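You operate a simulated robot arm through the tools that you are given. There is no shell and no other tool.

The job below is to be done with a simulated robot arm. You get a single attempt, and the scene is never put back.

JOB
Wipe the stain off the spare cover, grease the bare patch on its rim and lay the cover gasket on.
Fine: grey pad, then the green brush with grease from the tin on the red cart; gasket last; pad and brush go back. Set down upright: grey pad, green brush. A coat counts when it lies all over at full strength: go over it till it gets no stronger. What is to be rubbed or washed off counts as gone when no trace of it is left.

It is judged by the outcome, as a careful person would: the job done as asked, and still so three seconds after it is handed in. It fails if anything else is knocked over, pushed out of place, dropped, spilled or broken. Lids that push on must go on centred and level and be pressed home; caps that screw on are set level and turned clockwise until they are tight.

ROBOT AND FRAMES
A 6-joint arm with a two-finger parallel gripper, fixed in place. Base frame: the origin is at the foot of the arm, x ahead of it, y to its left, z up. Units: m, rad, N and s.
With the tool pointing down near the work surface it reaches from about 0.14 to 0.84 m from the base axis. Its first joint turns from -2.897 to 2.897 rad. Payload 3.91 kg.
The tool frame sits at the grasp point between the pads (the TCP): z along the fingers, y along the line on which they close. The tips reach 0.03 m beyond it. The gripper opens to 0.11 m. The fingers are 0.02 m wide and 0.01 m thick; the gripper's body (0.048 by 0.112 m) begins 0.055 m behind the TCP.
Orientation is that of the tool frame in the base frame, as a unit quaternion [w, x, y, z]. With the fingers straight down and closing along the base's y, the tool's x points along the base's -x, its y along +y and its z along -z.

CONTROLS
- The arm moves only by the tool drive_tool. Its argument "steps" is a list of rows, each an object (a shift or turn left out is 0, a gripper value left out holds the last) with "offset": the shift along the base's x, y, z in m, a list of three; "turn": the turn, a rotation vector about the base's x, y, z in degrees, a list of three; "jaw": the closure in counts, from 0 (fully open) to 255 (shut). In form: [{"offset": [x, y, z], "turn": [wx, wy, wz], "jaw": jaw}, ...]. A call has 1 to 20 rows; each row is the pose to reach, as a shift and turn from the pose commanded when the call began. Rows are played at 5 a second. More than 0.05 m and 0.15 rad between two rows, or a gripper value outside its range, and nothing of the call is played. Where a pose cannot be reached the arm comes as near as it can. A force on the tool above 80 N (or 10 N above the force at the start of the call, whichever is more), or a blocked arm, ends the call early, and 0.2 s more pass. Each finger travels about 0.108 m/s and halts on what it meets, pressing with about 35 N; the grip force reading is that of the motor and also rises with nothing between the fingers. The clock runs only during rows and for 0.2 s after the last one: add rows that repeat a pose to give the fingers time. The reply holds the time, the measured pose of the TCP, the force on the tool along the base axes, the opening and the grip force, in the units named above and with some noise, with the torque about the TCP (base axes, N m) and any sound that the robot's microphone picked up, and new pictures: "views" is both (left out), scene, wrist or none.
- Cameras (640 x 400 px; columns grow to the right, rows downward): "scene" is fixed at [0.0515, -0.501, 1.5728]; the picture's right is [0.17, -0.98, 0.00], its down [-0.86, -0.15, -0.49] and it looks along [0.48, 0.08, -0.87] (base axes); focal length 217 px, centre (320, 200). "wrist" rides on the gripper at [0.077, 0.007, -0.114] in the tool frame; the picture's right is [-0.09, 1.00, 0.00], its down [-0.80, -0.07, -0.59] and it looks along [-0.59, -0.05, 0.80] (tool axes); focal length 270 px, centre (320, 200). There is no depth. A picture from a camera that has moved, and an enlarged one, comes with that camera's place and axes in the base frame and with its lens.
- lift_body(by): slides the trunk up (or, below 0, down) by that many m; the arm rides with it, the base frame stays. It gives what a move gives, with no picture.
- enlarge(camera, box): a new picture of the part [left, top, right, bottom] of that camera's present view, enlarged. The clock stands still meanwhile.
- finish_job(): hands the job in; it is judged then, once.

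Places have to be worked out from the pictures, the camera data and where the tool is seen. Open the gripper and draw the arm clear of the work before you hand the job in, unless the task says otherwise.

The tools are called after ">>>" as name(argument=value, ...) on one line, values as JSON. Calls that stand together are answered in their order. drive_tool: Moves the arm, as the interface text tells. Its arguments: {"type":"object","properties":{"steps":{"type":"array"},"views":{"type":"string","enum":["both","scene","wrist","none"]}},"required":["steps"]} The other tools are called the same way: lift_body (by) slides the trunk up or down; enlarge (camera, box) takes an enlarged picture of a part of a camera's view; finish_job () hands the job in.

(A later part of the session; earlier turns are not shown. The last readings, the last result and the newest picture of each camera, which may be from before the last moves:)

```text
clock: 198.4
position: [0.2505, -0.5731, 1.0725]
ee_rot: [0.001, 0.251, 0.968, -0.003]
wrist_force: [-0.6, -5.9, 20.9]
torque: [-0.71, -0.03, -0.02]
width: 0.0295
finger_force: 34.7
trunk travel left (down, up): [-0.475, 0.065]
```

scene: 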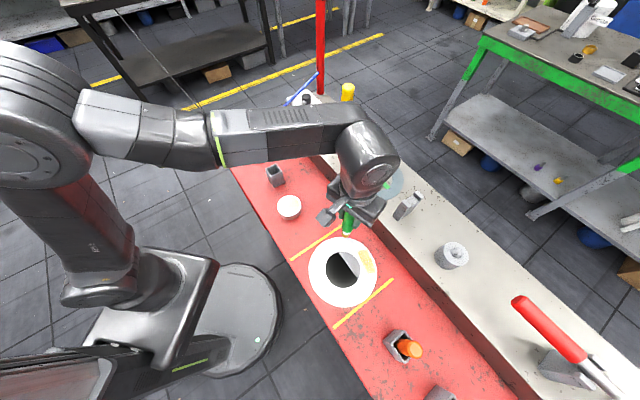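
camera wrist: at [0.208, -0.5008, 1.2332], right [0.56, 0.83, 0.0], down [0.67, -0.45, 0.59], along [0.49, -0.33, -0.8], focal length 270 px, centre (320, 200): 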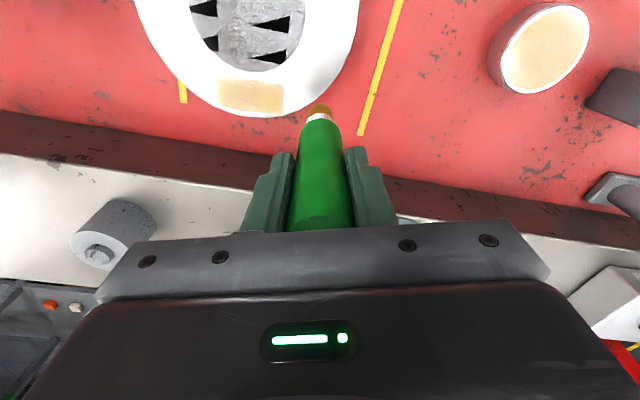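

>>> drive_tool(steps=[{"offset": [0, 0, 0.001]}, {"offset": [-0.0096, -0.0096, 0.001]}, {"offset": [-0.0192, -0.0193, 0.001]}, {"offset": [-0.0288, -0.0289, 0.001]}, {"offset": [-0.0384, -0.0386, 0.001]}, {"offset": [-0.048, -0.0482, 0.001]}, {"offset": [-0.0392, -0.057, 0.001]}, {"offset": [-0.0303, -0.0658, 0.001]}, {"offset": [-0.0207, -0.0562, 0.001]}, {"offset": [-0.0111, -0.0465, 0.001]}, {"offset": [-0.0015, -0.0369, 0.001]}, {"offset": [0.0081, -0.0272, 0.001]}, {"offset": [0.0177, -0.0176, 0.001]}, {"offset": [0.0089, -0.0088, 0.001]}, {"offset": [0, 0, 0.001]}], views="none")

>>> enlarge(camera="scene", box=[300, 230, 390, 315])

```text
clock: 201.6
position: [0.2516, -0.5713, 1.0728]
ee_rot: [0.002, 0.25, 0.968, -0.002]
wrist_force: [5.8, -3.4, 23.6]
torque: [-0.38, -0.68, -0.02]
width: 0.0296
finger_force: 34.9
trunk travel left (down, up): [-0.475, 0.065]
```

```text
4.71 times, centred on (345, 272) of scene
camera zoom: at [0.0515, -0.501, 1.5728], right [0.17, -0.98, 0.0], down [-0.86, -0.15, -0.49], along [0.48, 0.08, -0.87], focal length 1022 px, centre (202, -141)
```

zoom: 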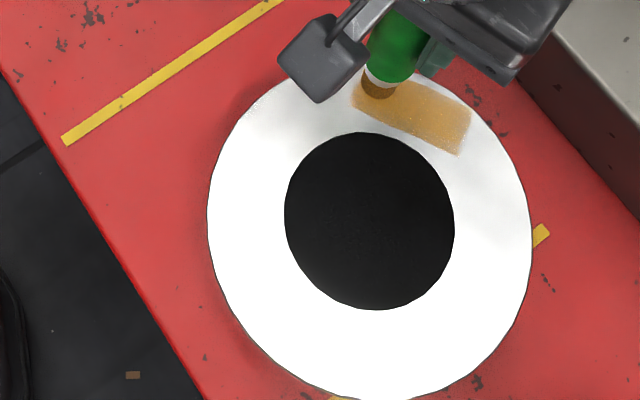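

The pressure again went over 20 N and the cover slid and turned. I lift off at once and check the coat.

>>> drive_tool(steps=[{"offset": [0, 0, 0.006]}, {"offset": [0.005, 0.01, 0.025]}, {"offset": [0.012, 0.03, 0.042]}, {"offset": [0.0182, 0.05, 0.0457]}, {"offset": [0.0182, 0.06, 0.0457]}], views="wrist")

>>> enlarge(camera="wrist", box=[180, 40, 330, 150])

>>> enlarge(camera="scene", box=[345, 240, 385, 285])

>>> enlarge(camera="scene", box=[300, 235, 390, 320])

```text
clock: 202.8
position: [0.2671, -0.512, 1.1176]
ee_rot: [0.0, 0.251, 0.968, 0.0]
wrist_force: [-0.6, 0.6, -0.5]
torque: [-0.01, -0.01, -0.01]
width: 0.0298
finger_force: 35.1
trunk travel left (down, up): [-0.475, 0.065]
camera wrist: at [0.2056, -0.4684, 1.2329], right [0.56, 0.83, 0.0], down [0.67, -0.45, 0.59], along [0.49, -0.33, -0.8], focal length 270 px, centre (320, 200)
```

wrist: 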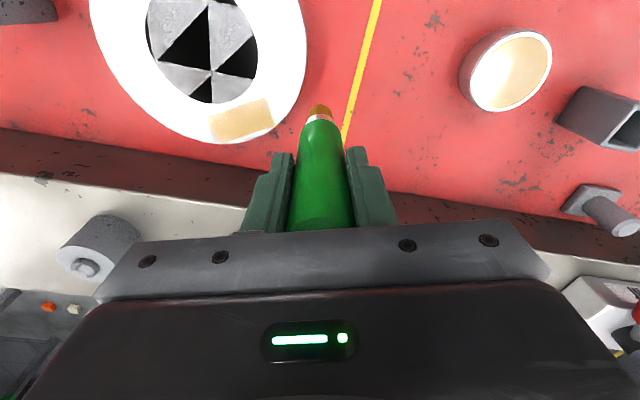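

```text
3.64 times, centred on (255, 95) of wrist
camera zoom: at [0.2056, -0.4684, 1.2329], right [0.56, 0.83, 0.0], down [0.67, -0.45, 0.59], along [0.49, -0.33, -0.8], focal length 983 px, centre (556, 582)
```

zoom: 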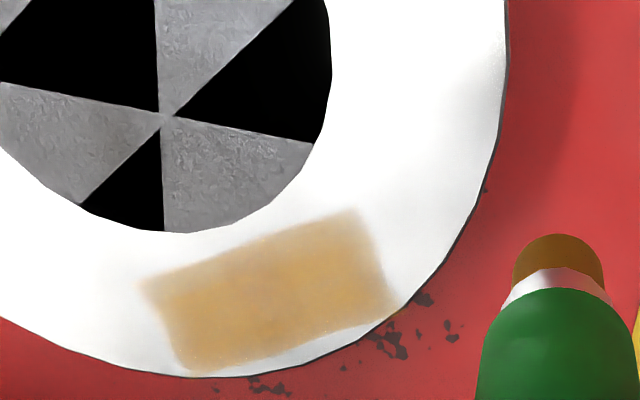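

```text
8.89 times, centred on (365, 262) of scene
camera zoom: at [0.0515, -0.501, 1.5728], right [0.17, -0.98, 0.0], down [-0.86, -0.15, -0.49], along [0.48, 0.08, -0.87], focal length 1931 px, centre (-80, -356)
```

zoom: 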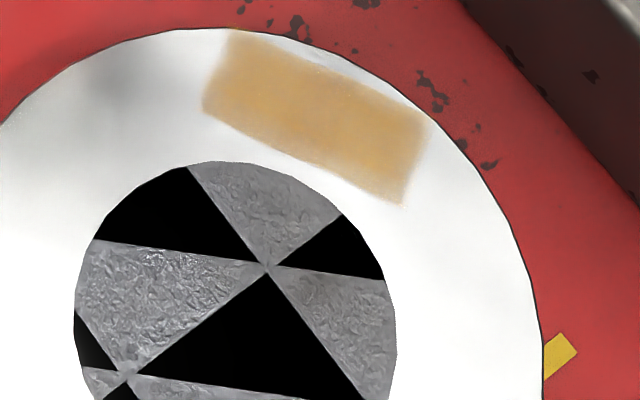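

```text
4.71 times, centred on (345, 278) of scene
camera zoom: at [0.0515, -0.501, 1.5728], right [0.17, -0.98, 0.0], down [-0.86, -0.15, -0.49], along [0.48, 0.08, -0.87], focal length 1022 px, centre (202, -165)
```

zoom: 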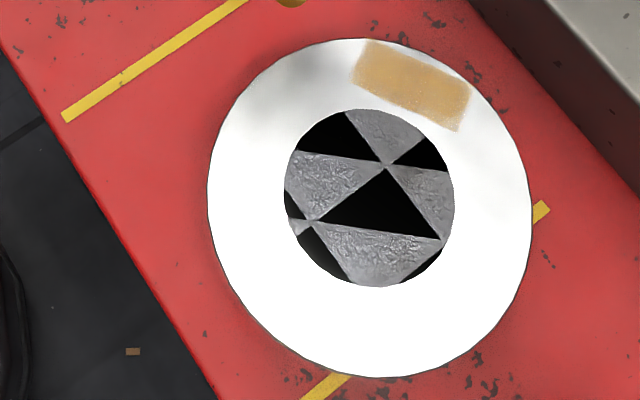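

The coat now looks full and even right up to its edges. I move the brush over the cover's centre and will drag the cover back by (+0.011,+0.038) to its original place.

>>> drive_tool(steps=[{"offset": [-0.03, -0.02, 0]}, {"offset": [-0.06, -0.045, 0]}, {"offset": [-0.09, -0.0676, -0.01]}, {"offset": [-0.09, -0.0676, -0.03]}, {"offset": [-0.09, -0.0676, -0.041]}, {"offset": [-0.09, -0.0676, -0.0435]}], views="none")

>>> drive_tool(steps=[{"offset": [0, 0, -0.0007]}, {"offset": [0, 0, -0.0014]}], views="none")

```text
clock: 204.2
position: [0.1793, -0.5802, 1.0743]
ee_rot: [0.0, 0.252, 0.968, 0.0]
wrist_force: [-0.7, 0.2, -0.4]
torque: [0.04, 0.0, 0.02]
width: 0.0298
finger_force: 35.1
trunk travel left (down, up): [-0.475, 0.065]
```

```text
clock: 204.8
position: [0.1772, -0.5822, 1.0726]
ee_rot: [0.001, 0.251, 0.968, 0.0]
wrist_force: [-0.5, 0.8, -0.2]
torque: [0.06, -0.01, -0.01]
width: 0.0295
finger_force: 35.2
trunk travel left (down, up): [-0.475, 0.065]
```

>>> drive_tool(steps=[{"offset": [0, 0, -0.0007]}, {"offset": [0, 0, -0.0014]}, {"offset": [0, 0, -0.0018]}], views="none")

```text
clock: 205.6
position: [0.1781, -0.581, 1.0725]
ee_rot: [0.001, 0.251, 0.968, -0.003]
wrist_force: [0.2, -4.6, 14.5]
torque: [-0.5, 0.0, -0.02]
width: 0.03
finger_force: 35.3
trunk travel left (down, up): [-0.475, 0.065]
```

>>> drive_tool(steps=[{"offset": [0, 0, -0.0008]}, {"offset": [0.0023, 0.0075, -0.0008]}, {"offset": [0.0046, 0.015, -0.0008]}, {"offset": [0.0068, 0.0226, -0.0008]}, {"offset": [0.0091, 0.0301, -0.0008]}, {"offset": [0.0114, 0.0376, -0.0008]}, {"offset": [0.0114, 0.0376, -0.0008]}], views="none")

>>> enlarge(camera="scene", box=[300, 230, 390, 315])

```text
clock: 207.2
position: [0.189, -0.5443, 1.0709]
ee_rot: [0.0, 0.251, 0.968, -0.001]
wrist_force: [-1.9, -8.6, 25.1]
torque: [-0.92, 0.12, -0.03]
width: 0.0301
finger_force: 34.9
trunk travel left (down, up): [-0.475, 0.065]
```

```text
4.71 times, centred on (345, 272) of scene
camera zoom: at [0.0515, -0.501, 1.5728], right [0.17, -0.98, 0.0], down [-0.86, -0.15, -0.49], along [0.48, 0.08, -0.87], focal length 1022 px, centre (202, -141)
```

zoom: 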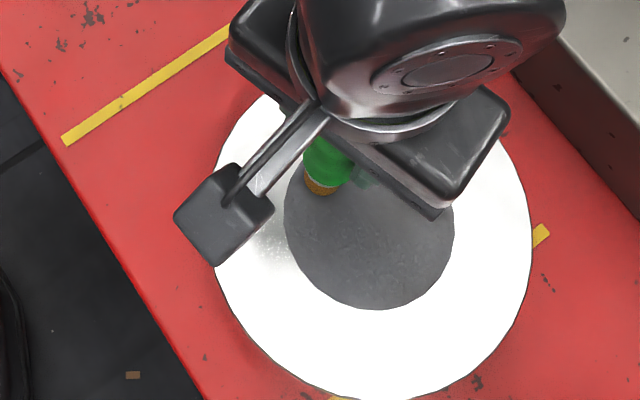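

The brush just slides on the disc, so this won't move the cover; I'll push it back from the side later with the bare fingers. Now I lift and take the brush back over its holder.

>>> drive_tool(steps=[{"offset": [0, 0, 0.01]}, {"offset": [0, 0, 0.05]}, {"offset": [0.01, 0.01, 0.095]}, {"offset": [0.03, 0.03, 0.13]}, {"offset": [0.06, 0.06, 0.14]}, {"offset": [0.095, 0.095, 0.14]}, {"offset": [0.13, 0.13, 0.14]}, {"offset": [0.165, 0.165, 0.14]}, {"offset": [0.2, 0.2, 0.14]}, {"offset": [0.235, 0.235, 0.14]}, {"offset": [0.265, 0.262, 0.14]}, {"offset": [0.284, 0.282, 0.14]}, {"offset": [0.284, 0.282, 0.14]}], views="both")

>>> enlarge(camera="wrist", box=[220, 40, 420, 210])

>>> enlarge(camera="scene", box=[225, 70, 335, 200])

```text
clock: 210.0
position: [0.4737, -0.2604, 1.2116]
ee_rot: [0.0, 0.251, 0.968, 0.0]
wrist_force: [-0.1, 1.0, -0.7]
torque: [0.02, 0.04, 0.03]
width: 0.0294
finger_force: 35.0
trunk travel left (down, up): [-0.475, 0.065]
camera wrist: at [0.412, -0.2173, 1.3267], right [0.56, 0.83, 0.0], down [0.67, -0.45, 0.59], along [0.49, -0.33, -0.8], focal length 270 px, centre (320, 200)
```

scene: 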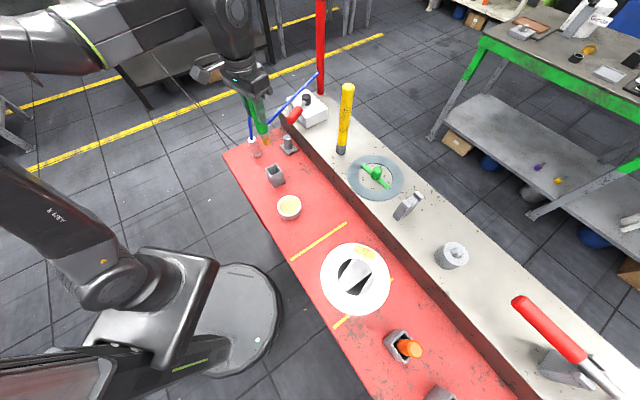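
wrist: 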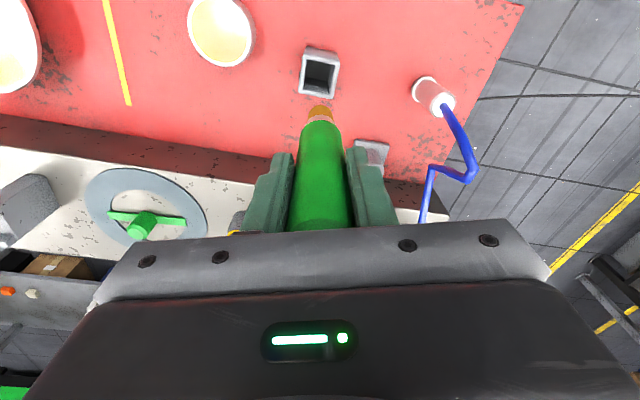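

```text
2.35 times, centred on (320, 125) of wrist
camera zoom: at [0.412, -0.2173, 1.3267], right [0.56, 0.83, 0.0], down [0.67, -0.45, 0.59], along [0.49, -0.33, -0.8], focal length 636 px, centre (320, 376)
```

zoom: 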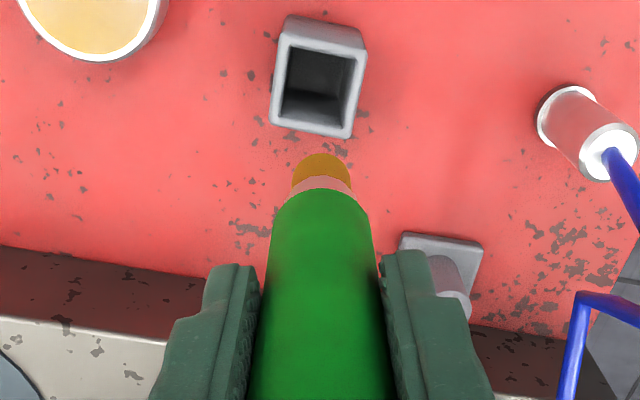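

```text
3.08 times, centred on (280, 135) of scene
camera zoom: at [0.0515, -0.501, 1.5728], right [0.17, -0.98, 0.0], down [-0.86, -0.15, -0.49], along [0.48, 0.08, -0.87], focal length 668 px, centre (443, 400)
```

zoom: 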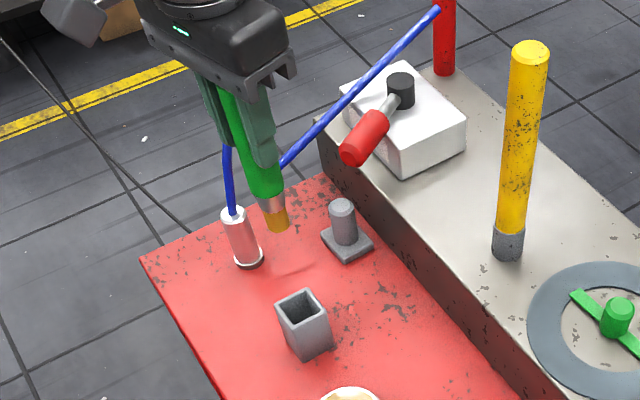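

The brush hangs straight and the holder mouth is within 2 mm of the axis. I correct that and lower to just above the mouth.

>>> drive_tool(steps=[{"offset": [0.0004, -0.0016, -0.04]}, {"offset": [0.0004, -0.0016, -0.08]}, {"offset": [0.0004, -0.0016, -0.105]}, {"offset": [0.0004, -0.0016, -0.115]}, {"offset": [0.0004, -0.0016, -0.115]}], views="none")

>>> enlarge(camera="wrist", box=[260, 50, 380, 150])

>>> enlarge(camera="scene", box=[245, 130, 305, 190])

```text
clock: 211.2
position: [0.4746, -0.2625, 1.096]
ee_rot: [0.0, 0.252, 0.968, 0.0]
wrist_force: [0.3, -0.7, -0.8]
torque: [-0.03, -0.01, 0.01]
width: 0.0297
finger_force: 35.0
trunk travel left (down, up): [-0.475, 0.065]
```

```text
4.00 times, centred on (320, 100) of wrist
camera zoom: at [0.4118, -0.2198, 1.2111], right [0.56, 0.83, 0.0], down [0.67, -0.45, 0.59], along [0.49, -0.33, -0.8], focal length 1081 px, centre (320, 600)
```

zoom: 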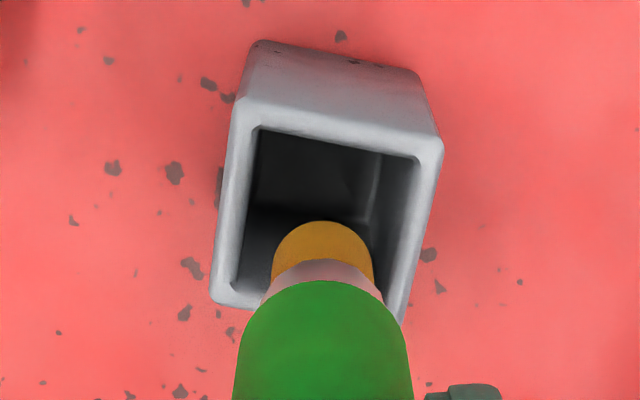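

```text
6.67 times, centred on (275, 160) of scene
camera zoom: at [0.0515, -0.501, 1.5728], right [0.17, -0.98, 0.0], down [-0.86, -0.15, -0.49], along [0.48, 0.08, -0.87], focal length 1448 px, centre (620, 467)
```

zoom: 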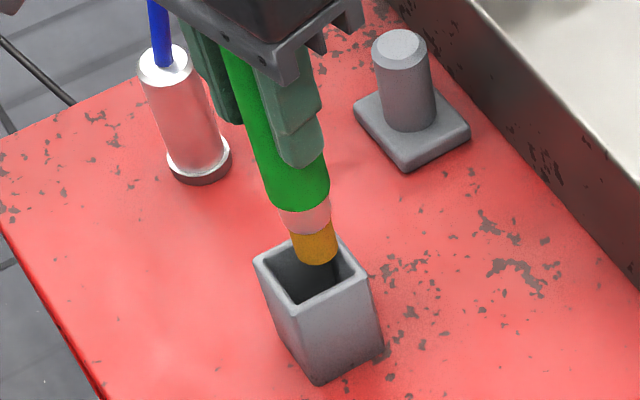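

The mouth centre is ~2 mm further in +x; I shift 1.5 mm and lower into the holder while watching the force.

>>> drive_tool(steps=[{"offset": [0.0015, 0.0002, 0]}, {"offset": [0.0015, 0.0002, -0.012]}, {"offset": [0.0015, 0.0002, -0.024]}, {"offset": [0.0015, 0.0002, -0.036]}, {"offset": [0.0015, 0.0002, -0.048]}], views="none")

>>> enlarge(camera="wrist", box=[260, 70, 380, 170])

```text
clock: 212.4
position: [0.4758, -0.2606, 1.047]
ee_rot: [0.001, 0.252, 0.968, -0.001]
wrist_force: [-4.3, 3.4, -0.5]
torque: [0.36, 0.41, -0.03]
width: 0.0298
finger_force: 35.3
trunk travel left (down, up): [-0.475, 0.065]
```

```text
4.00 times, centred on (320, 120) of wrist
camera zoom: at [0.4124, -0.2183, 1.1618], right [0.56, 0.83, 0.0], down [0.67, -0.45, 0.6], along [0.49, -0.33, -0.8], focal length 1081 px, centre (320, 520)
```

zoom: 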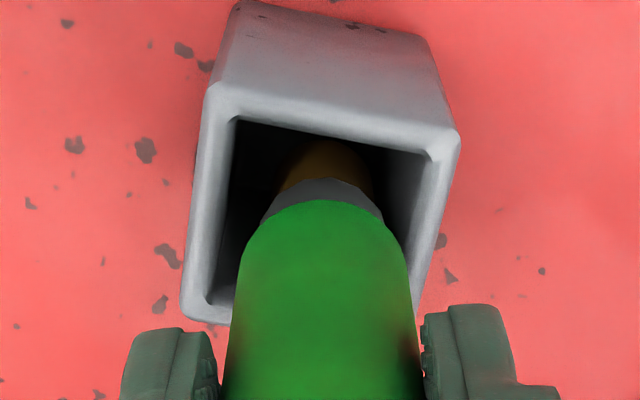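

A 5 N side force says the brush leans on the front wall of the holder; I ease back about 2 mm and recheck.

>>> drive_tool(steps=[{"offset": [-0.0008, 0.0005, 0]}, {"offset": [-0.0016, 0.001, 0]}], views="none")

```text
clock: 213.0
position: [0.474, -0.2618, 1.0471]
ee_rot: [0.001, 0.251, 0.968, 0.0]
wrist_force: [-0.3, 0.2, -0.6]
torque: [-0.01, 0.03, 0.02]
width: 0.0296
finger_force: 34.8
trunk travel left (down, up): [-0.475, 0.065]
```

Side force is gone. I continue down until the bristles rest on the holder's floor.

>>> drive_tool(steps=[{"offset": [-0.0003, 0.0002, -0.006]}, {"offset": [-0.0003, 0.0002, -0.012]}, {"offset": [-0.0003, 0.0002, -0.017]}, {"offset": [-0.0003, 0.0002, -0.02]}], views="none")

```text
clock: 214.0
position: [0.4728, -0.26, 1.0303]
ee_rot: [0.002, 0.251, 0.968, -0.001]
wrist_force: [2.7, 7.2, 44.9]
torque: [0.78, -0.82, 0.08]
width: 0.0303
finger_force: 34.9
trunk travel left (down, up): [-0.475, 0.065]
```

It has already reached the floor (45 N), a little sooner than expected. I ease up to unload it.

>>> drive_tool(steps=[{"offset": [0, 0, 0.0015]}, {"offset": [0, 0, 0.003]}, {"offset": [0, 0, 0.003]}], views="none")

>>> enlarge(camera="scene", box=[245, 130, 305, 190])

```text
clock: 214.8
position: [0.4728, -0.2581, 1.0299]
ee_rot: [0.0, 0.252, 0.968, 0.0]
wrist_force: [6.2, 6.7, 22.5]
torque: [0.48, -0.67, 0.06]
width: 0.03
finger_force: 35.0
trunk travel left (down, up): [-0.475, 0.065]
```

```text
6.67 times, centred on (275, 160) of scene
camera zoom: at [0.0515, -0.501, 1.5728], right [0.17, -0.98, 0.0], down [-0.86, -0.15, -0.49], along [0.48, 0.08, -0.87], focal length 1448 px, centre (620, 467)
```

zoom: 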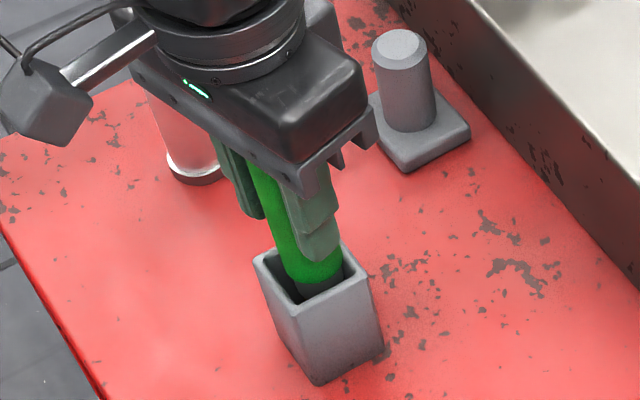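

Side and vertical forces suggest the handle's shoulder is catching on the mouth's rim on the -x-y side. I raise 12 mm, shift 2 mm toward +x+y and check the forces.

>>> drive_tool(steps=[{"offset": [0, 0, 0.005]}, {"offset": [0, 0, 0.012]}, {"offset": [0.001, 0.001, 0.012]}, {"offset": [0.001, 0.001, 0.012]}], views="none")

>>> enlarge(camera="wrist", box=[260, 70, 380, 170])

>>> enlarge(camera="scene", box=[245, 130, 305, 190])

```text
clock: 215.8
position: [0.4749, -0.2595, 1.0428]
ee_rot: [0.0, 0.251, 0.968, 0.0]
wrist_force: [0.4, 1.3, -1.3]
torque: [0.03, 0.09, -0.01]
width: 0.0298
finger_force: 35.2
trunk travel left (down, up): [-0.475, 0.065]
```

```text
4.00 times, centred on (320, 120) of wrist
camera zoom: at [0.4119, -0.2166, 1.1567], right [0.56, 0.83, 0.0], down [0.67, -0.45, 0.59], along [0.49, -0.33, -0.8], focal length 1081 px, centre (320, 520)
```

zoom: 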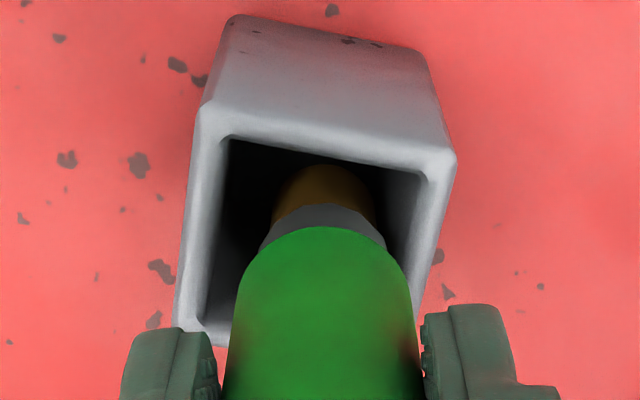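

```text
6.67 times, centred on (275, 160) of scene
camera zoom: at [0.0515, -0.501, 1.5728], right [0.17, -0.98, 0.0], down [-0.86, -0.15, -0.49], along [0.48, 0.08, -0.87], focal length 1448 px, centre (620, 467)
```

zoom: 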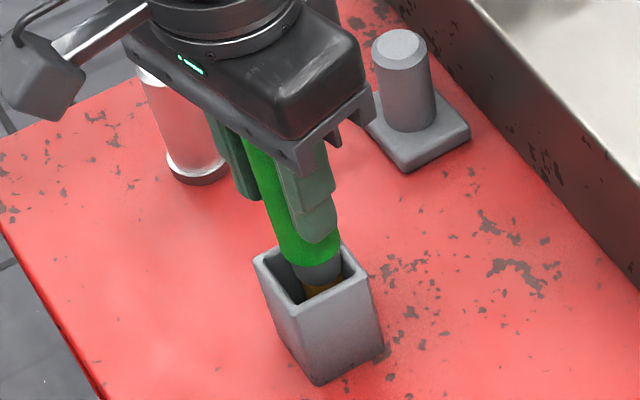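

On reflection the brush had simply reached the holder's floor at its original height (TCP 1.030). I lower again gently to that height and check.

>>> drive_tool(steps=[{"offset": [0, 0, -0.005]}, {"offset": [0, 0, -0.009]}, {"offset": [0, 0, -0.0105]}], views="none")

```text
clock: 216.6
position: [0.4752, -0.2591, 1.0318]
ee_rot: [0.0, 0.251, 0.968, 0.0]
wrist_force: [-1.9, 1.9, 0.5]
torque: [0.21, 0.14, -0.01]
width: 0.0298
finger_force: 35.3
trunk travel left (down, up): [-0.475, 0.065]
```

>>> drive_tool(steps=[{"offset": [-0.0005, 0, -0.0007]}, {"offset": [-0.0005, 0, -0.0014]}], views="none")

```text
clock: 217.2
position: [0.4741, -0.2595, 1.0299]
ee_rot: [0.001, 0.251, 0.968, -0.001]
wrist_force: [-0.1, 0.7, 3.8]
torque: [0.05, -0.02, 0.01]
width: 0.0297
finger_force: 35.2
trunk travel left (down, up): [-0.475, 0.065]
```

Seated on the floor with ≈5 N and no side load. I open the fingers and look.

>>> drive_tool(steps=[{"offset": [0, 0, 0], "jaw": 170}, {"offset": [0, 0, 0], "jaw": 120}, {"offset": [0, 0, 0], "jaw": 120}], views="none")

>>> drive_tool(steps=[{"offset": [0, 0, 0.02]}, {"offset": [0, 0, 0.06]}, {"offset": [0, 0, 0.1]}, {"offset": [0, 0, 0.14]}, {"offset": [0, 0, 0.17]}, {"offset": [0, 0, 0.17]}], views="both")

>>> enlarge(camera="scene", box=[230, 125, 310, 195])

>>> enlarge(camera="wrist", box=[260, 20, 380, 130])

```text
clock: 218.0
position: [0.4741, -0.2609, 1.0304]
ee_rot: [0.001, 0.252, 0.968, 0.0]
wrist_force: [0.5, 0.2, 0.1]
torque: [0.04, -0.01, 0.02]
width: 0.0582
finger_force: 0.1
trunk travel left (down, up): [-0.475, 0.065]
```

```text
clock: 219.4
position: [0.4721, -0.2588, 1.1986]
ee_rot: [0.0, 0.251, 0.968, 0.0]
wrist_force: [0.0, 0.1, 0.5]
torque: [0.0, 0.02, -0.03]
width: 0.0582
finger_force: 0.0
trunk travel left (down, up): [-0.475, 0.065]
camera wrist: at [0.4088, -0.2156, 1.3131], right [0.56, 0.83, 0.0], down [0.67, -0.45, 0.59], along [0.49, -0.33, -0.8], focal length 270 px, centre (320, 200)
```

scene: 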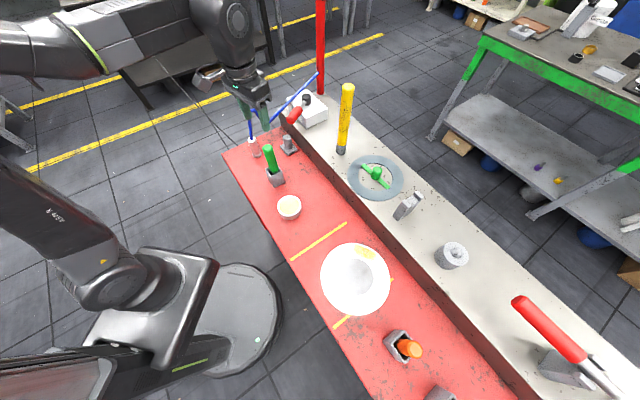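
wrist: 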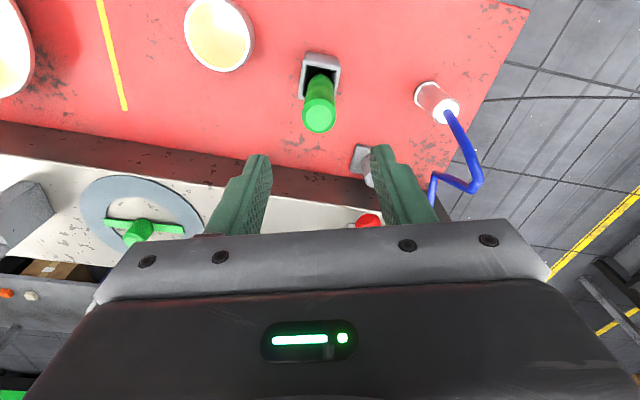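

```text
5.71 times, centred on (270, 160) of scene
camera zoom: at [0.0515, -0.501, 1.5728], right [0.17, -0.98, 0.0], down [-0.86, -0.15, -0.49], along [0.48, 0.08, -0.87], focal length 1241 px, centre (606, 429)
```

zoom: 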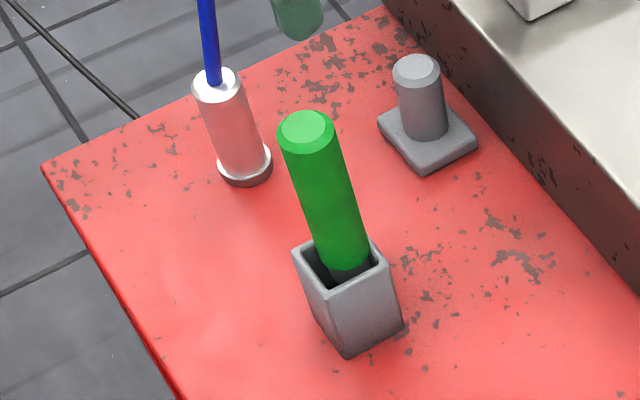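

```text
3.64 times, centred on (320, 75) of wrist
camera zoom: at [0.4088, -0.2156, 1.3131], right [0.56, 0.83, 0.0], down [0.67, -0.45, 0.59], along [0.49, -0.33, -0.8], focal length 983 px, centre (320, 654)
```

zoom: 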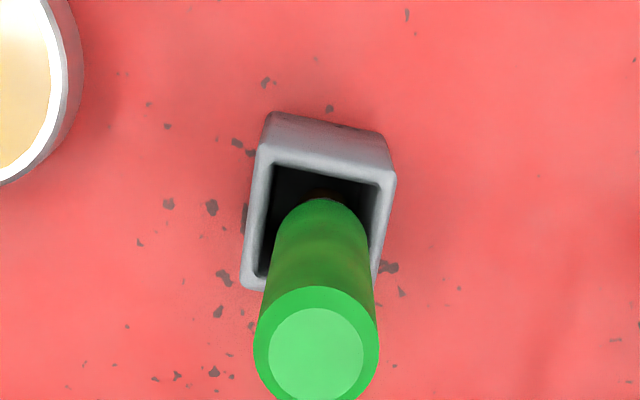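

The brush stands upright in its holder, but its top sits about 18 mm higher than it was originally, so it isn't fully seated. I look closer before correcting that.

>>> enlarge(camera="scene", box=[255, 140, 295, 185])

>>> enlarge(camera="wrist", box=[290, 40, 350, 100])

```text
8.89 times, centred on (275, 162) of scene
camera zoom: at [0.0515, -0.501, 1.5728], right [0.17, -0.98, 0.0], down [-0.86, -0.15, -0.49], along [0.48, 0.08, -0.87], focal length 1931 px, centre (720, 533)
```

zoom: 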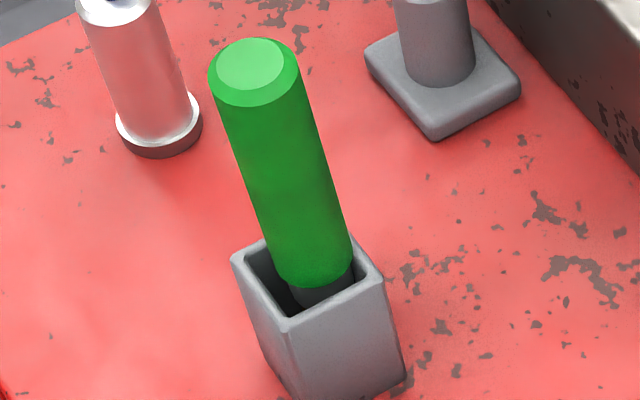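

```text
6.67 times, centred on (320, 70) of wrist
camera zoom: at [0.4088, -0.2156, 1.3131], right [0.56, 0.83, 0.0], down [0.67, -0.45, 0.59], along [0.49, -0.33, -0.8], focal length 1802 px, centre (320, 1067)
```

zoom: 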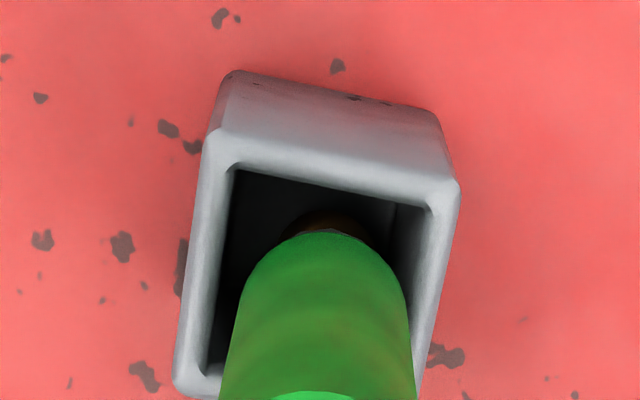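

Measured: the brush top is now at z≈1.076 against 1.062 originally, so it stands ~14 mm proud (it slid in the grip when it met resistance). I'll push it home gently from above with closed fingers, which lets it centre itself.

>>> drive_tool(steps=[{"offset": [0.0044, -0.0044, -0.01], "jaw": 200}, {"offset": [0.0044, -0.0044, -0.03], "jaw": 255}, {"offset": [0.0044, -0.0044, -0.05], "jaw": 255}, {"offset": [0.0044, -0.0044, -0.07], "jaw": 255}, {"offset": [0.0044, -0.0044, -0.08], "jaw": 255}, {"offset": [0.0044, -0.0044, -0.085], "jaw": 255}], views="wrist")

>>> enlarge(camera="wrist", box=[240, 60, 400, 210])

```text
clock: 220.8
position: [0.4779, -0.264, 1.1146]
ee_rot: [0.0, 0.252, 0.968, 0.0]
wrist_force: [0.2, -0.2, -0.8]
torque: [0.02, -0.03, 0.0]
width: 0.0
finger_force: 34.9
trunk travel left (down, up): [-0.475, 0.065]
camera wrist: at [0.4153, -0.221, 1.2288], right [0.56, 0.83, 0.0], down [0.67, -0.45, 0.59], along [0.49, -0.33, -0.8], focal length 270 px, centre (320, 200)
```

wrist: 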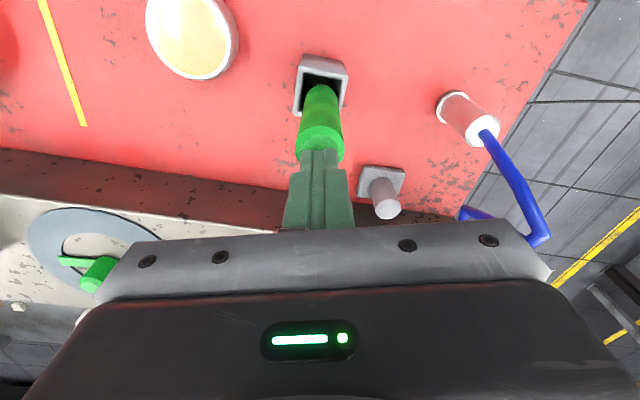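

```text
2.67 times, centred on (320, 135) of wrist
camera zoom: at [0.4153, -0.221, 1.2288], right [0.56, 0.83, 0.0], down [0.67, -0.45, 0.59], along [0.49, -0.33, -0.8], focal length 721 px, centre (320, 373)
```

zoom: 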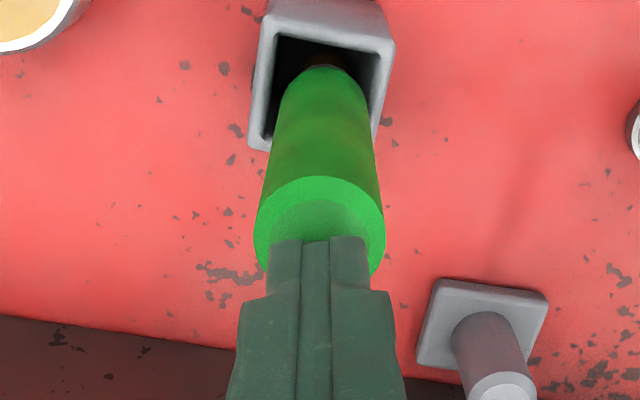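

The closed fingertips are right over the handle's top. I push down in small rows and watch the force.

>>> drive_tool(steps=[{"offset": [0, 0, -0.004]}, {"offset": [0, 0, -0.007]}, {"offset": [0, 0, -0.009]}, {"offset": [0, 0, -0.011]}], views="none")

```text
clock: 221.8
position: [0.4773, -0.265, 1.109]
ee_rot: [0.006, 0.252, 0.968, -0.002]
wrist_force: [2.7, -2.2, 46.8]
torque: [-0.24, -0.42, -0.06]
width: 0.0
finger_force: 35.3
trunk travel left (down, up): [-0.475, 0.065]
```

The brush doesn't yield at 47 N, so it is standing on something inside the holder, about 2–3 mm off centre. I raise, open, and re-grip the handle to lift it slightly, re-centre it and let it down again.

>>> drive_tool(steps=[{"offset": [0, 0, 0.01]}, {"offset": [0, 0, 0.03], "jaw": 200}, {"offset": [0, 0, 0.03], "jaw": 120}, {"offset": [0, 0, 0.03], "jaw": 120}, {"offset": [0, 0, 0.03], "jaw": 120}], views="none")

>>> enlarge(camera="wrist", box=[260, 40, 380, 150])

```text
clock: 223.0
position: [0.4785, -0.2636, 1.1339]
ee_rot: [0.0, 0.251, 0.968, 0.0]
wrist_force: [0.3, 0.6, 0.3]
torque: [0.0, 0.01, 0.02]
width: 0.058
finger_force: 0.1
trunk travel left (down, up): [-0.475, 0.065]
```

```text
3.64 times, centred on (320, 95) of wrist
camera zoom: at [0.4151, -0.2207, 1.249], right [0.56, 0.83, 0.0], down [0.67, -0.45, 0.59], along [0.49, -0.33, -0.8], focal length 983 px, centre (320, 582)
```

zoom: 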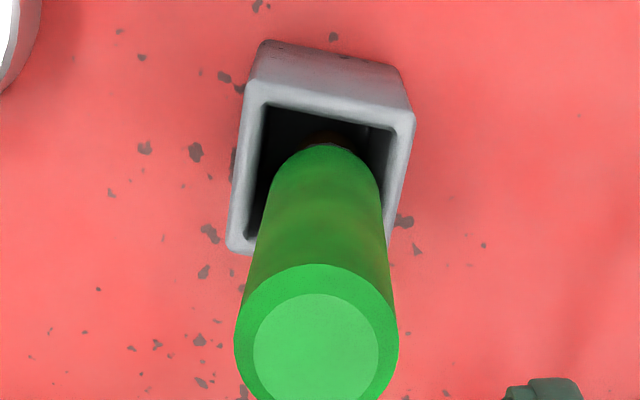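

>>> drive_tool(steps=[{"offset": [-0.0025, 0.0013, -0.03]}, {"offset": [-0.0025, 0.0013, -0.06]}, {"offset": [-0.0025, 0.0013, -0.085]}, {"offset": [-0.0025, 0.0013, -0.088]}, {"offset": [-0.0025, 0.0013, -0.088], "jaw": 255}, {"offset": [-0.0025, 0.0013, -0.088], "jaw": 255}, {"offset": [-0.0025, 0.0013, -0.088], "jaw": 255}, {"offset": [-0.0025, 0.0013, -0.088], "jaw": 255}], views="none")

>>> drive_tool(steps=[{"offset": [0, 0, 0.02]}, {"offset": [0, 0, 0.06]}, {"offset": [0, 0, 0.09]}, {"offset": [0.03, 0.02, 0.1]}, {"offset": [0.05, 0.03, 0.1]}, {"offset": [0.05, 0.03, 0.1]}], views="both")

>>> enlarge(camera="wrist", box=[240, 0, 400, 140])

>>> enlarge(camera="scene", box=[240, 110, 310, 185])

```text
clock: 224.8
position: [0.4757, -0.2617, 1.0472]
ee_rot: [0.001, 0.251, 0.968, 0.0]
wrist_force: [-0.2, 1.0, 0.7]
torque: [0.08, -0.01, -0.03]
width: 0.0298
finger_force: 34.6
trunk travel left (down, up): [-0.475, 0.065]
```

```text
clock: 226.2
position: [0.5259, -0.2334, 1.1485]
ee_rot: [0.0, 0.252, 0.968, 0.0]
wrist_force: [0.2, -0.4, 0.0]
torque: [-0.01, -0.01, 0.01]
width: 0.0295
finger_force: 34.4
trunk travel left (down, up): [-0.475, 0.065]
camera wrist: at [0.4624, -0.1908, 1.2616], right [0.56, 0.83, 0.0], down [0.67, -0.45, 0.59], along [0.49, -0.33, -0.8], focal length 270 px, centre (320, 200)
```

scene: 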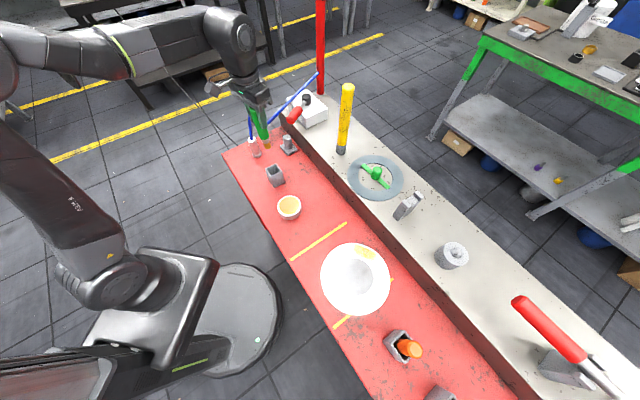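
wrist: 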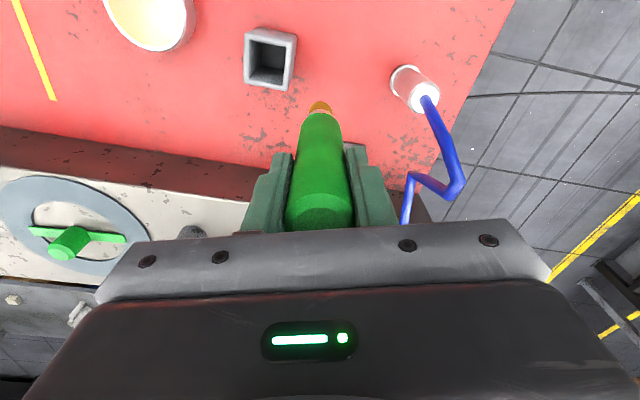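

```text
2.86 times, centred on (320, 70) of wrist
camera zoom: at [0.4624, -0.1908, 1.2616], right [0.56, 0.83, 0.0], down [0.67, -0.45, 0.59], along [0.49, -0.33, -0.8], focal length 772 px, centre (320, 571)
```

zoom: 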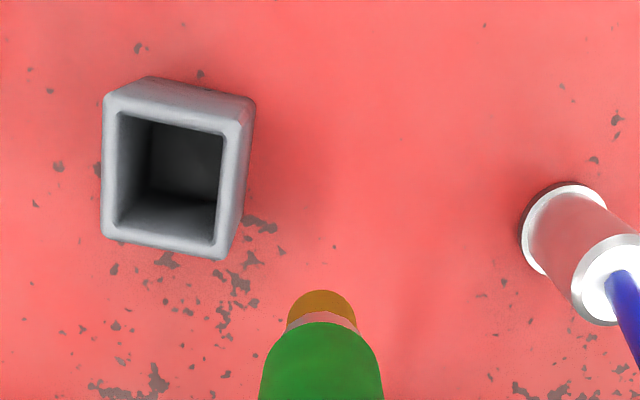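

```text
5.33 times, centred on (275, 148) of scene
camera zoom: at [0.0515, -0.501, 1.5728], right [0.17, -0.98, 0.0], down [-0.86, -0.15, -0.49], along [0.48, 0.08, -0.87], focal length 1158 px, centre (560, 480)
```

zoom: 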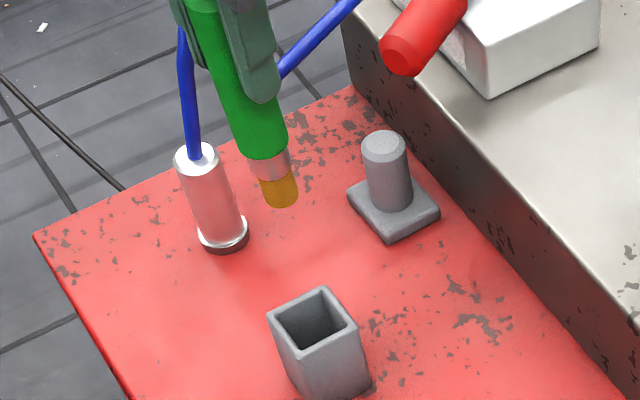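

With the holder empty I can look into it: I zoom in on its inside.

>>> enlarge(camera="wrist", box=[235, 20, 305, 100])

>>> enlarge(camera="scene", box=[260, 160, 292, 190])

>>> enlarge(camera="wrist", box=[285, 90, 355, 150])

```text
5.00 times, centred on (270, 60) of wrist
camera zoom: at [0.4624, -0.1908, 1.2616], right [0.56, 0.83, 0.0], down [0.67, -0.45, 0.59], along [0.49, -0.33, -0.8], focal length 1351 px, centre (570, 900)
```

zoom: 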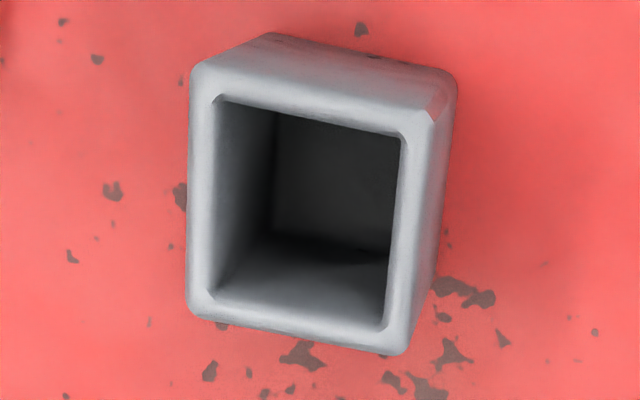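

```text
13.33 times, centred on (276, 175) of scene
camera zoom: at [0.0515, -0.501, 1.5728], right [0.17, -0.98, 0.0], down [-0.86, -0.15, -0.49], along [0.48, 0.08, -0.87], focal length 2896 px, centre (907, 533)
```

zoom: 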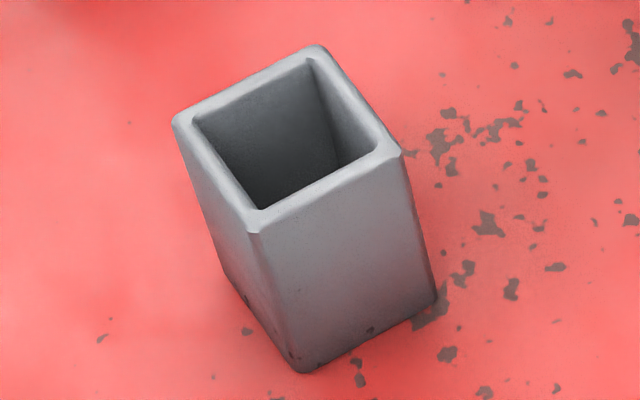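

```text
6.67 times, centred on (320, 120) of wrist
camera zoom: at [0.4624, -0.1908, 1.2616], right [0.56, 0.83, 0.0], down [0.67, -0.45, 0.59], along [0.49, -0.33, -0.8], focal length 1802 px, centre (320, 733)
```

zoom: 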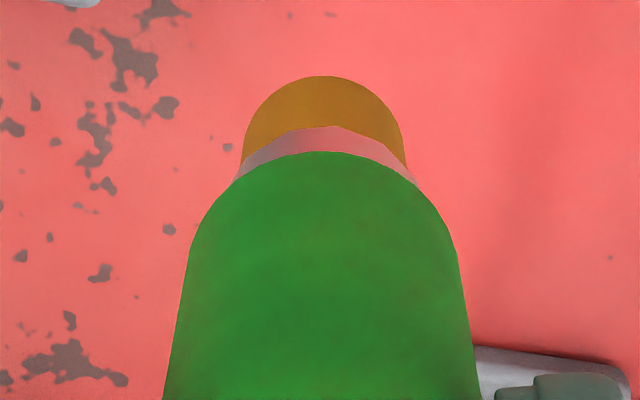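

The holder is a plain square tube with its floor about 64 mm below the mouth and nothing inside, mouth centre ≈(0.475,-0.262). I bring the brush back exactly over it and check.

>>> drive_tool(steps=[{"offset": [-0.025, -0.0145, 0]}, {"offset": [-0.0509, -0.0289, 0]}, {"offset": [-0.0509, -0.0289, -0.02]}, {"offset": [-0.0509, -0.0289, -0.04]}, {"offset": [-0.0509, -0.0289, -0.046]}, {"offset": [-0.0509, -0.0289, -0.046]}], views="none")

>>> enlarge(camera="wrist", box=[270, 60, 370, 150])

>>> enlarge(camera="scene", box=[255, 140, 295, 185])

```text
clock: 227.6
position: [0.4752, -0.2618, 1.1003]
ee_rot: [0.0, 0.252, 0.968, 0.0]
wrist_force: [-0.5, -0.3, -1.2]
torque: [-0.01, 0.0, 0.0]
width: 0.0294
finger_force: 35.3
trunk travel left (down, up): [-0.475, 0.065]
```

```text
4.44 times, centred on (320, 105) of wrist
camera zoom: at [0.4127, -0.2189, 1.2155], right [0.56, 0.83, 0.0], down [0.67, -0.45, 0.59], along [0.49, -0.33, -0.8], focal length 1201 px, centre (320, 622)
```

zoom: 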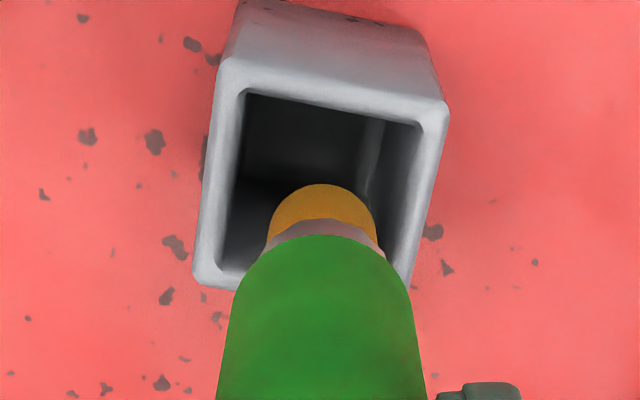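

```text
8.89 times, centred on (275, 162) of scene
camera zoom: at [0.0515, -0.501, 1.5728], right [0.17, -0.98, 0.0], down [-0.86, -0.15, -0.49], along [0.48, 0.08, -0.87], focal length 1931 px, centre (720, 533)
```

zoom: 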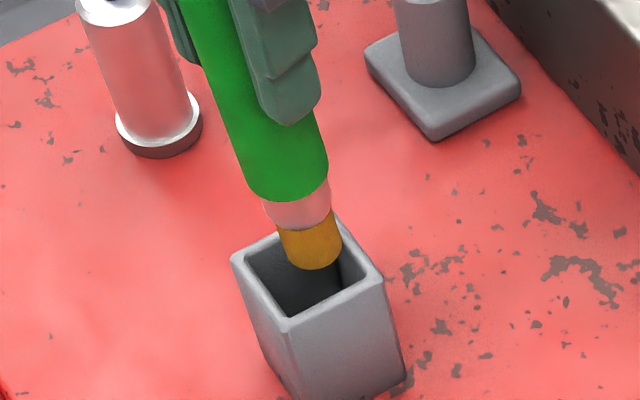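

Compared with the mouth's centre the brush is ~2.5 mm too far forward and ~1.5 mm to one side. I correct by (-0.0013,+0.0026) and lower, checking side forces.

>>> drive_tool(steps=[{"offset": [-0.0013, 0.0026, 0]}, {"offset": [-0.0013, 0.0026, -0.01]}, {"offset": [-0.0013, 0.0026, -0.025]}, {"offset": [-0.0013, 0.0026, -0.04]}, {"offset": [-0.0013, 0.0026, -0.05]}], views="none")

```text
clock: 228.8
position: [0.4723, -0.2596, 1.0515]
ee_rot: [0.0, 0.251, 0.968, 0.0]
wrist_force: [-0.6, 0.6, -0.5]
torque: [-0.04, 0.01, 0.01]
width: 0.0299
finger_force: 34.8
trunk travel left (down, up): [-0.475, 0.065]
```

No side force at TCP 1.0515. I lower in 2–3 mm rows and check again.

>>> drive_tool(steps=[{"offset": [0, 0, -0.003]}, {"offset": [0, 0, -0.005]}], views="none")

>>> drive_tool(steps=[{"offset": [0, 0, -0.002]}, {"offset": [0, 0, -0.004]}], views="none")

```text
clock: 229.4
position: [0.4741, -0.2589, 1.0481]
ee_rot: [0.004, 0.251, 0.968, -0.001]
wrist_force: [1.2, 1.5, 22.9]
torque: [0.41, -0.4, -0.02]
width: 0.0296
finger_force: 34.7
trunk travel left (down, up): [-0.475, 0.065]
```

```text
clock: 230.0
position: [0.4724, -0.2583, 1.0449]
ee_rot: [0.004, 0.251, 0.968, -0.001]
wrist_force: [1.3, 4.9, 45.3]
torque: [0.88, -0.66, 0.02]
width: 0.0297
finger_force: 35.3
trunk travel left (down, up): [-0.475, 0.065]
```

The torque reading shows the handle's shoulder catching on the +c (left) rim of the mouth. I raise 8 mm, shift 2.5 mm the other way and try again gently.

>>> drive_tool(steps=[{"offset": [0, 0, 0.004]}, {"offset": [-0.0012, -0.0022, 0.01]}, {"offset": [-0.0012, -0.0022, 0.006]}, {"offset": [-0.0012, -0.0022, 0.003]}, {"offset": [-0.0012, -0.0022, 0.001]}], views="none")

```text
clock: 231.2
position: [0.4717, -0.2607, 1.0442]
ee_rot: [0.001, 0.251, 0.968, -0.001]
wrist_force: [0.9, 0.1, 9.3]
torque: [-0.13, -0.15, 0.03]
width: 0.0299
finger_force: 34.8
trunk travel left (down, up): [-0.475, 0.065]
```

Now it catches on the opposite/front side, so the right spot lies between: I move +1.2 mm sideways and 1.5 mm back and lower again.

>>> drive_tool(steps=[{"offset": [0, 0, 0.005]}, {"offset": [-0.0007, 0.0017, 0.005]}, {"offset": [-0.0007, 0.0017, 0.002]}, {"offset": [-0.0007, 0.0017, 0.0]}, {"offset": [-0.0007, 0.0017, -0.002]}], views="none")

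```text
clock: 232.4
position: [0.4716, -0.2592, 1.0404]
ee_rot: [0.0, 0.252, 0.968, 0.0]
wrist_force: [0.0, -0.4, -1.2]
torque: [0.01, 0.05, 0.0]
width: 0.0297
finger_force: 34.6
trunk travel left (down, up): [-0.475, 0.065]
```

It slipped in — no contact now below the previous stop. I continue down in small rows.

>>> drive_tool(steps=[{"offset": [0, 0, -0.003]}, {"offset": [0, 0, -0.006]}], views="none")

>>> drive_tool(steps=[{"offset": [0, 0, -0.003]}, {"offset": [0, 0, -0.005]}], views="none")

```text
clock: 233.0
position: [0.4707, -0.2594, 1.0342]
ee_rot: [0.0, 0.252, 0.968, 0.0]
wrist_force: [0.5, -0.2, -0.5]
torque: [-0.04, 0.0, 0.02]
width: 0.0297
finger_force: 35.0
trunk travel left (down, up): [-0.475, 0.065]
```

```text
clock: 233.6
position: [0.4701, -0.2599, 1.0305]
ee_rot: [0.002, 0.252, 0.968, 0.0]
wrist_force: [-0.4, 1.3, 10.3]
torque: [0.07, 0.02, 0.02]
width: 0.0299
finger_force: 35.6
trunk travel left (down, up): [-0.475, 0.065]
```

Floor reached (10 N at z≈1.030). I ease off half a millimetre, open the fingers, rise and check its height.

>>> drive_tool(steps=[{"offset": [0, 0, 0.0006]}, {"offset": [0, 0, 0.0006], "jaw": 170}, {"offset": [0, 0, 0.0006], "jaw": 120}, {"offset": [0, 0, 0.0006], "jaw": 120}, {"offset": [0, 0, 0.03], "jaw": 120}, {"offset": [0, 0, 0.07], "jaw": 120}, {"offset": [0, 0, 0.11], "jaw": 120}, {"offset": [0, 0, 0.15], "jaw": 120}, {"offset": [0, 0, 0.17], "jaw": 120}, {"offset": [0, 0, 0.17], "jaw": 120}], views="both")

>>> enlarge(camera="scene", box=[255, 140, 295, 185])

>>> enlarge(camera="wrist", box=[260, 20, 380, 130])

```text
clock: 235.8
position: [0.4725, -0.263, 1.2014]
ee_rot: [0.0, 0.251, 0.968, 0.0]
wrist_force: [0.3, 0.6, -0.3]
torque: [-0.01, -0.01, -0.01]
width: 0.058
finger_force: 0.1
trunk travel left (down, up): [-0.475, 0.065]
camera wrist: at [0.4099, -0.22, 1.3157], right [0.56, 0.83, 0.0], down [0.67, -0.45, 0.59], along [0.49, -0.33, -0.8], focal length 270 px, centre (320, 200)
```

scene: 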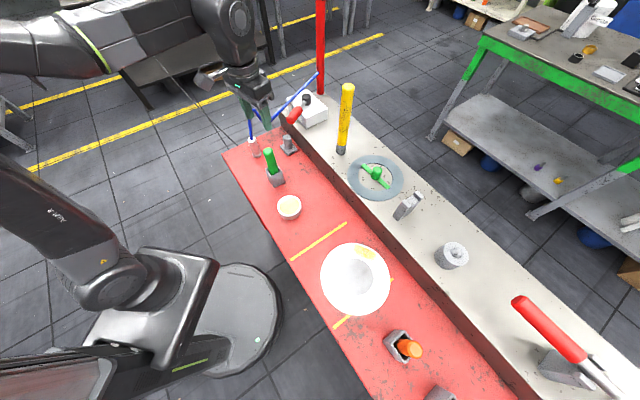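
wrist: 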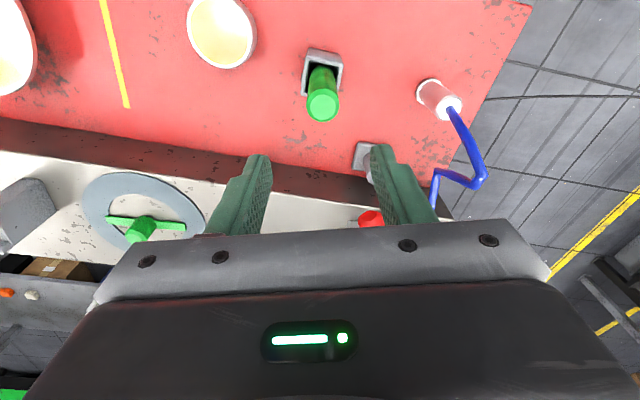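

```text
8.89 times, centred on (275, 162) of scene
camera zoom: at [0.0515, -0.501, 1.5728], right [0.17, -0.98, 0.0], down [-0.86, -0.15, -0.49], along [0.48, 0.08, -0.87], focal length 1931 px, centre (720, 533)
```

zoom: 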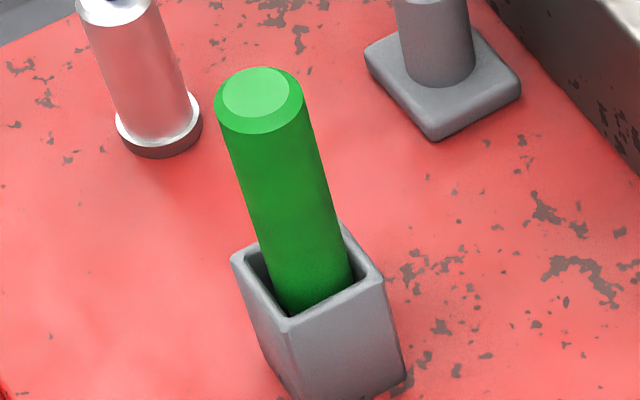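

```text
3.64 times, centred on (320, 75) of wrist
camera zoom: at [0.4099, -0.22, 1.3157], right [0.56, 0.83, 0.0], down [0.67, -0.45, 0.59], along [0.49, -0.33, -0.8], focal length 983 px, centre (320, 654)
```

zoom: 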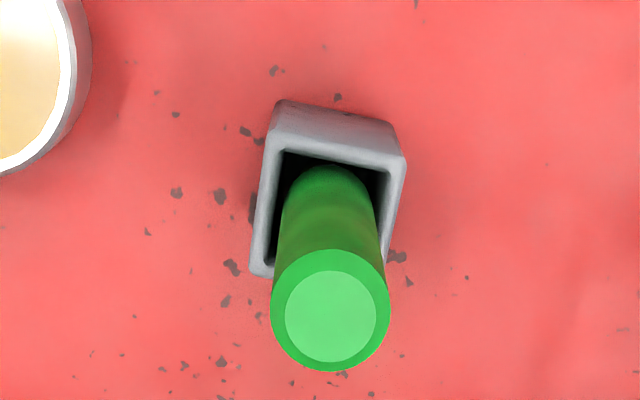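

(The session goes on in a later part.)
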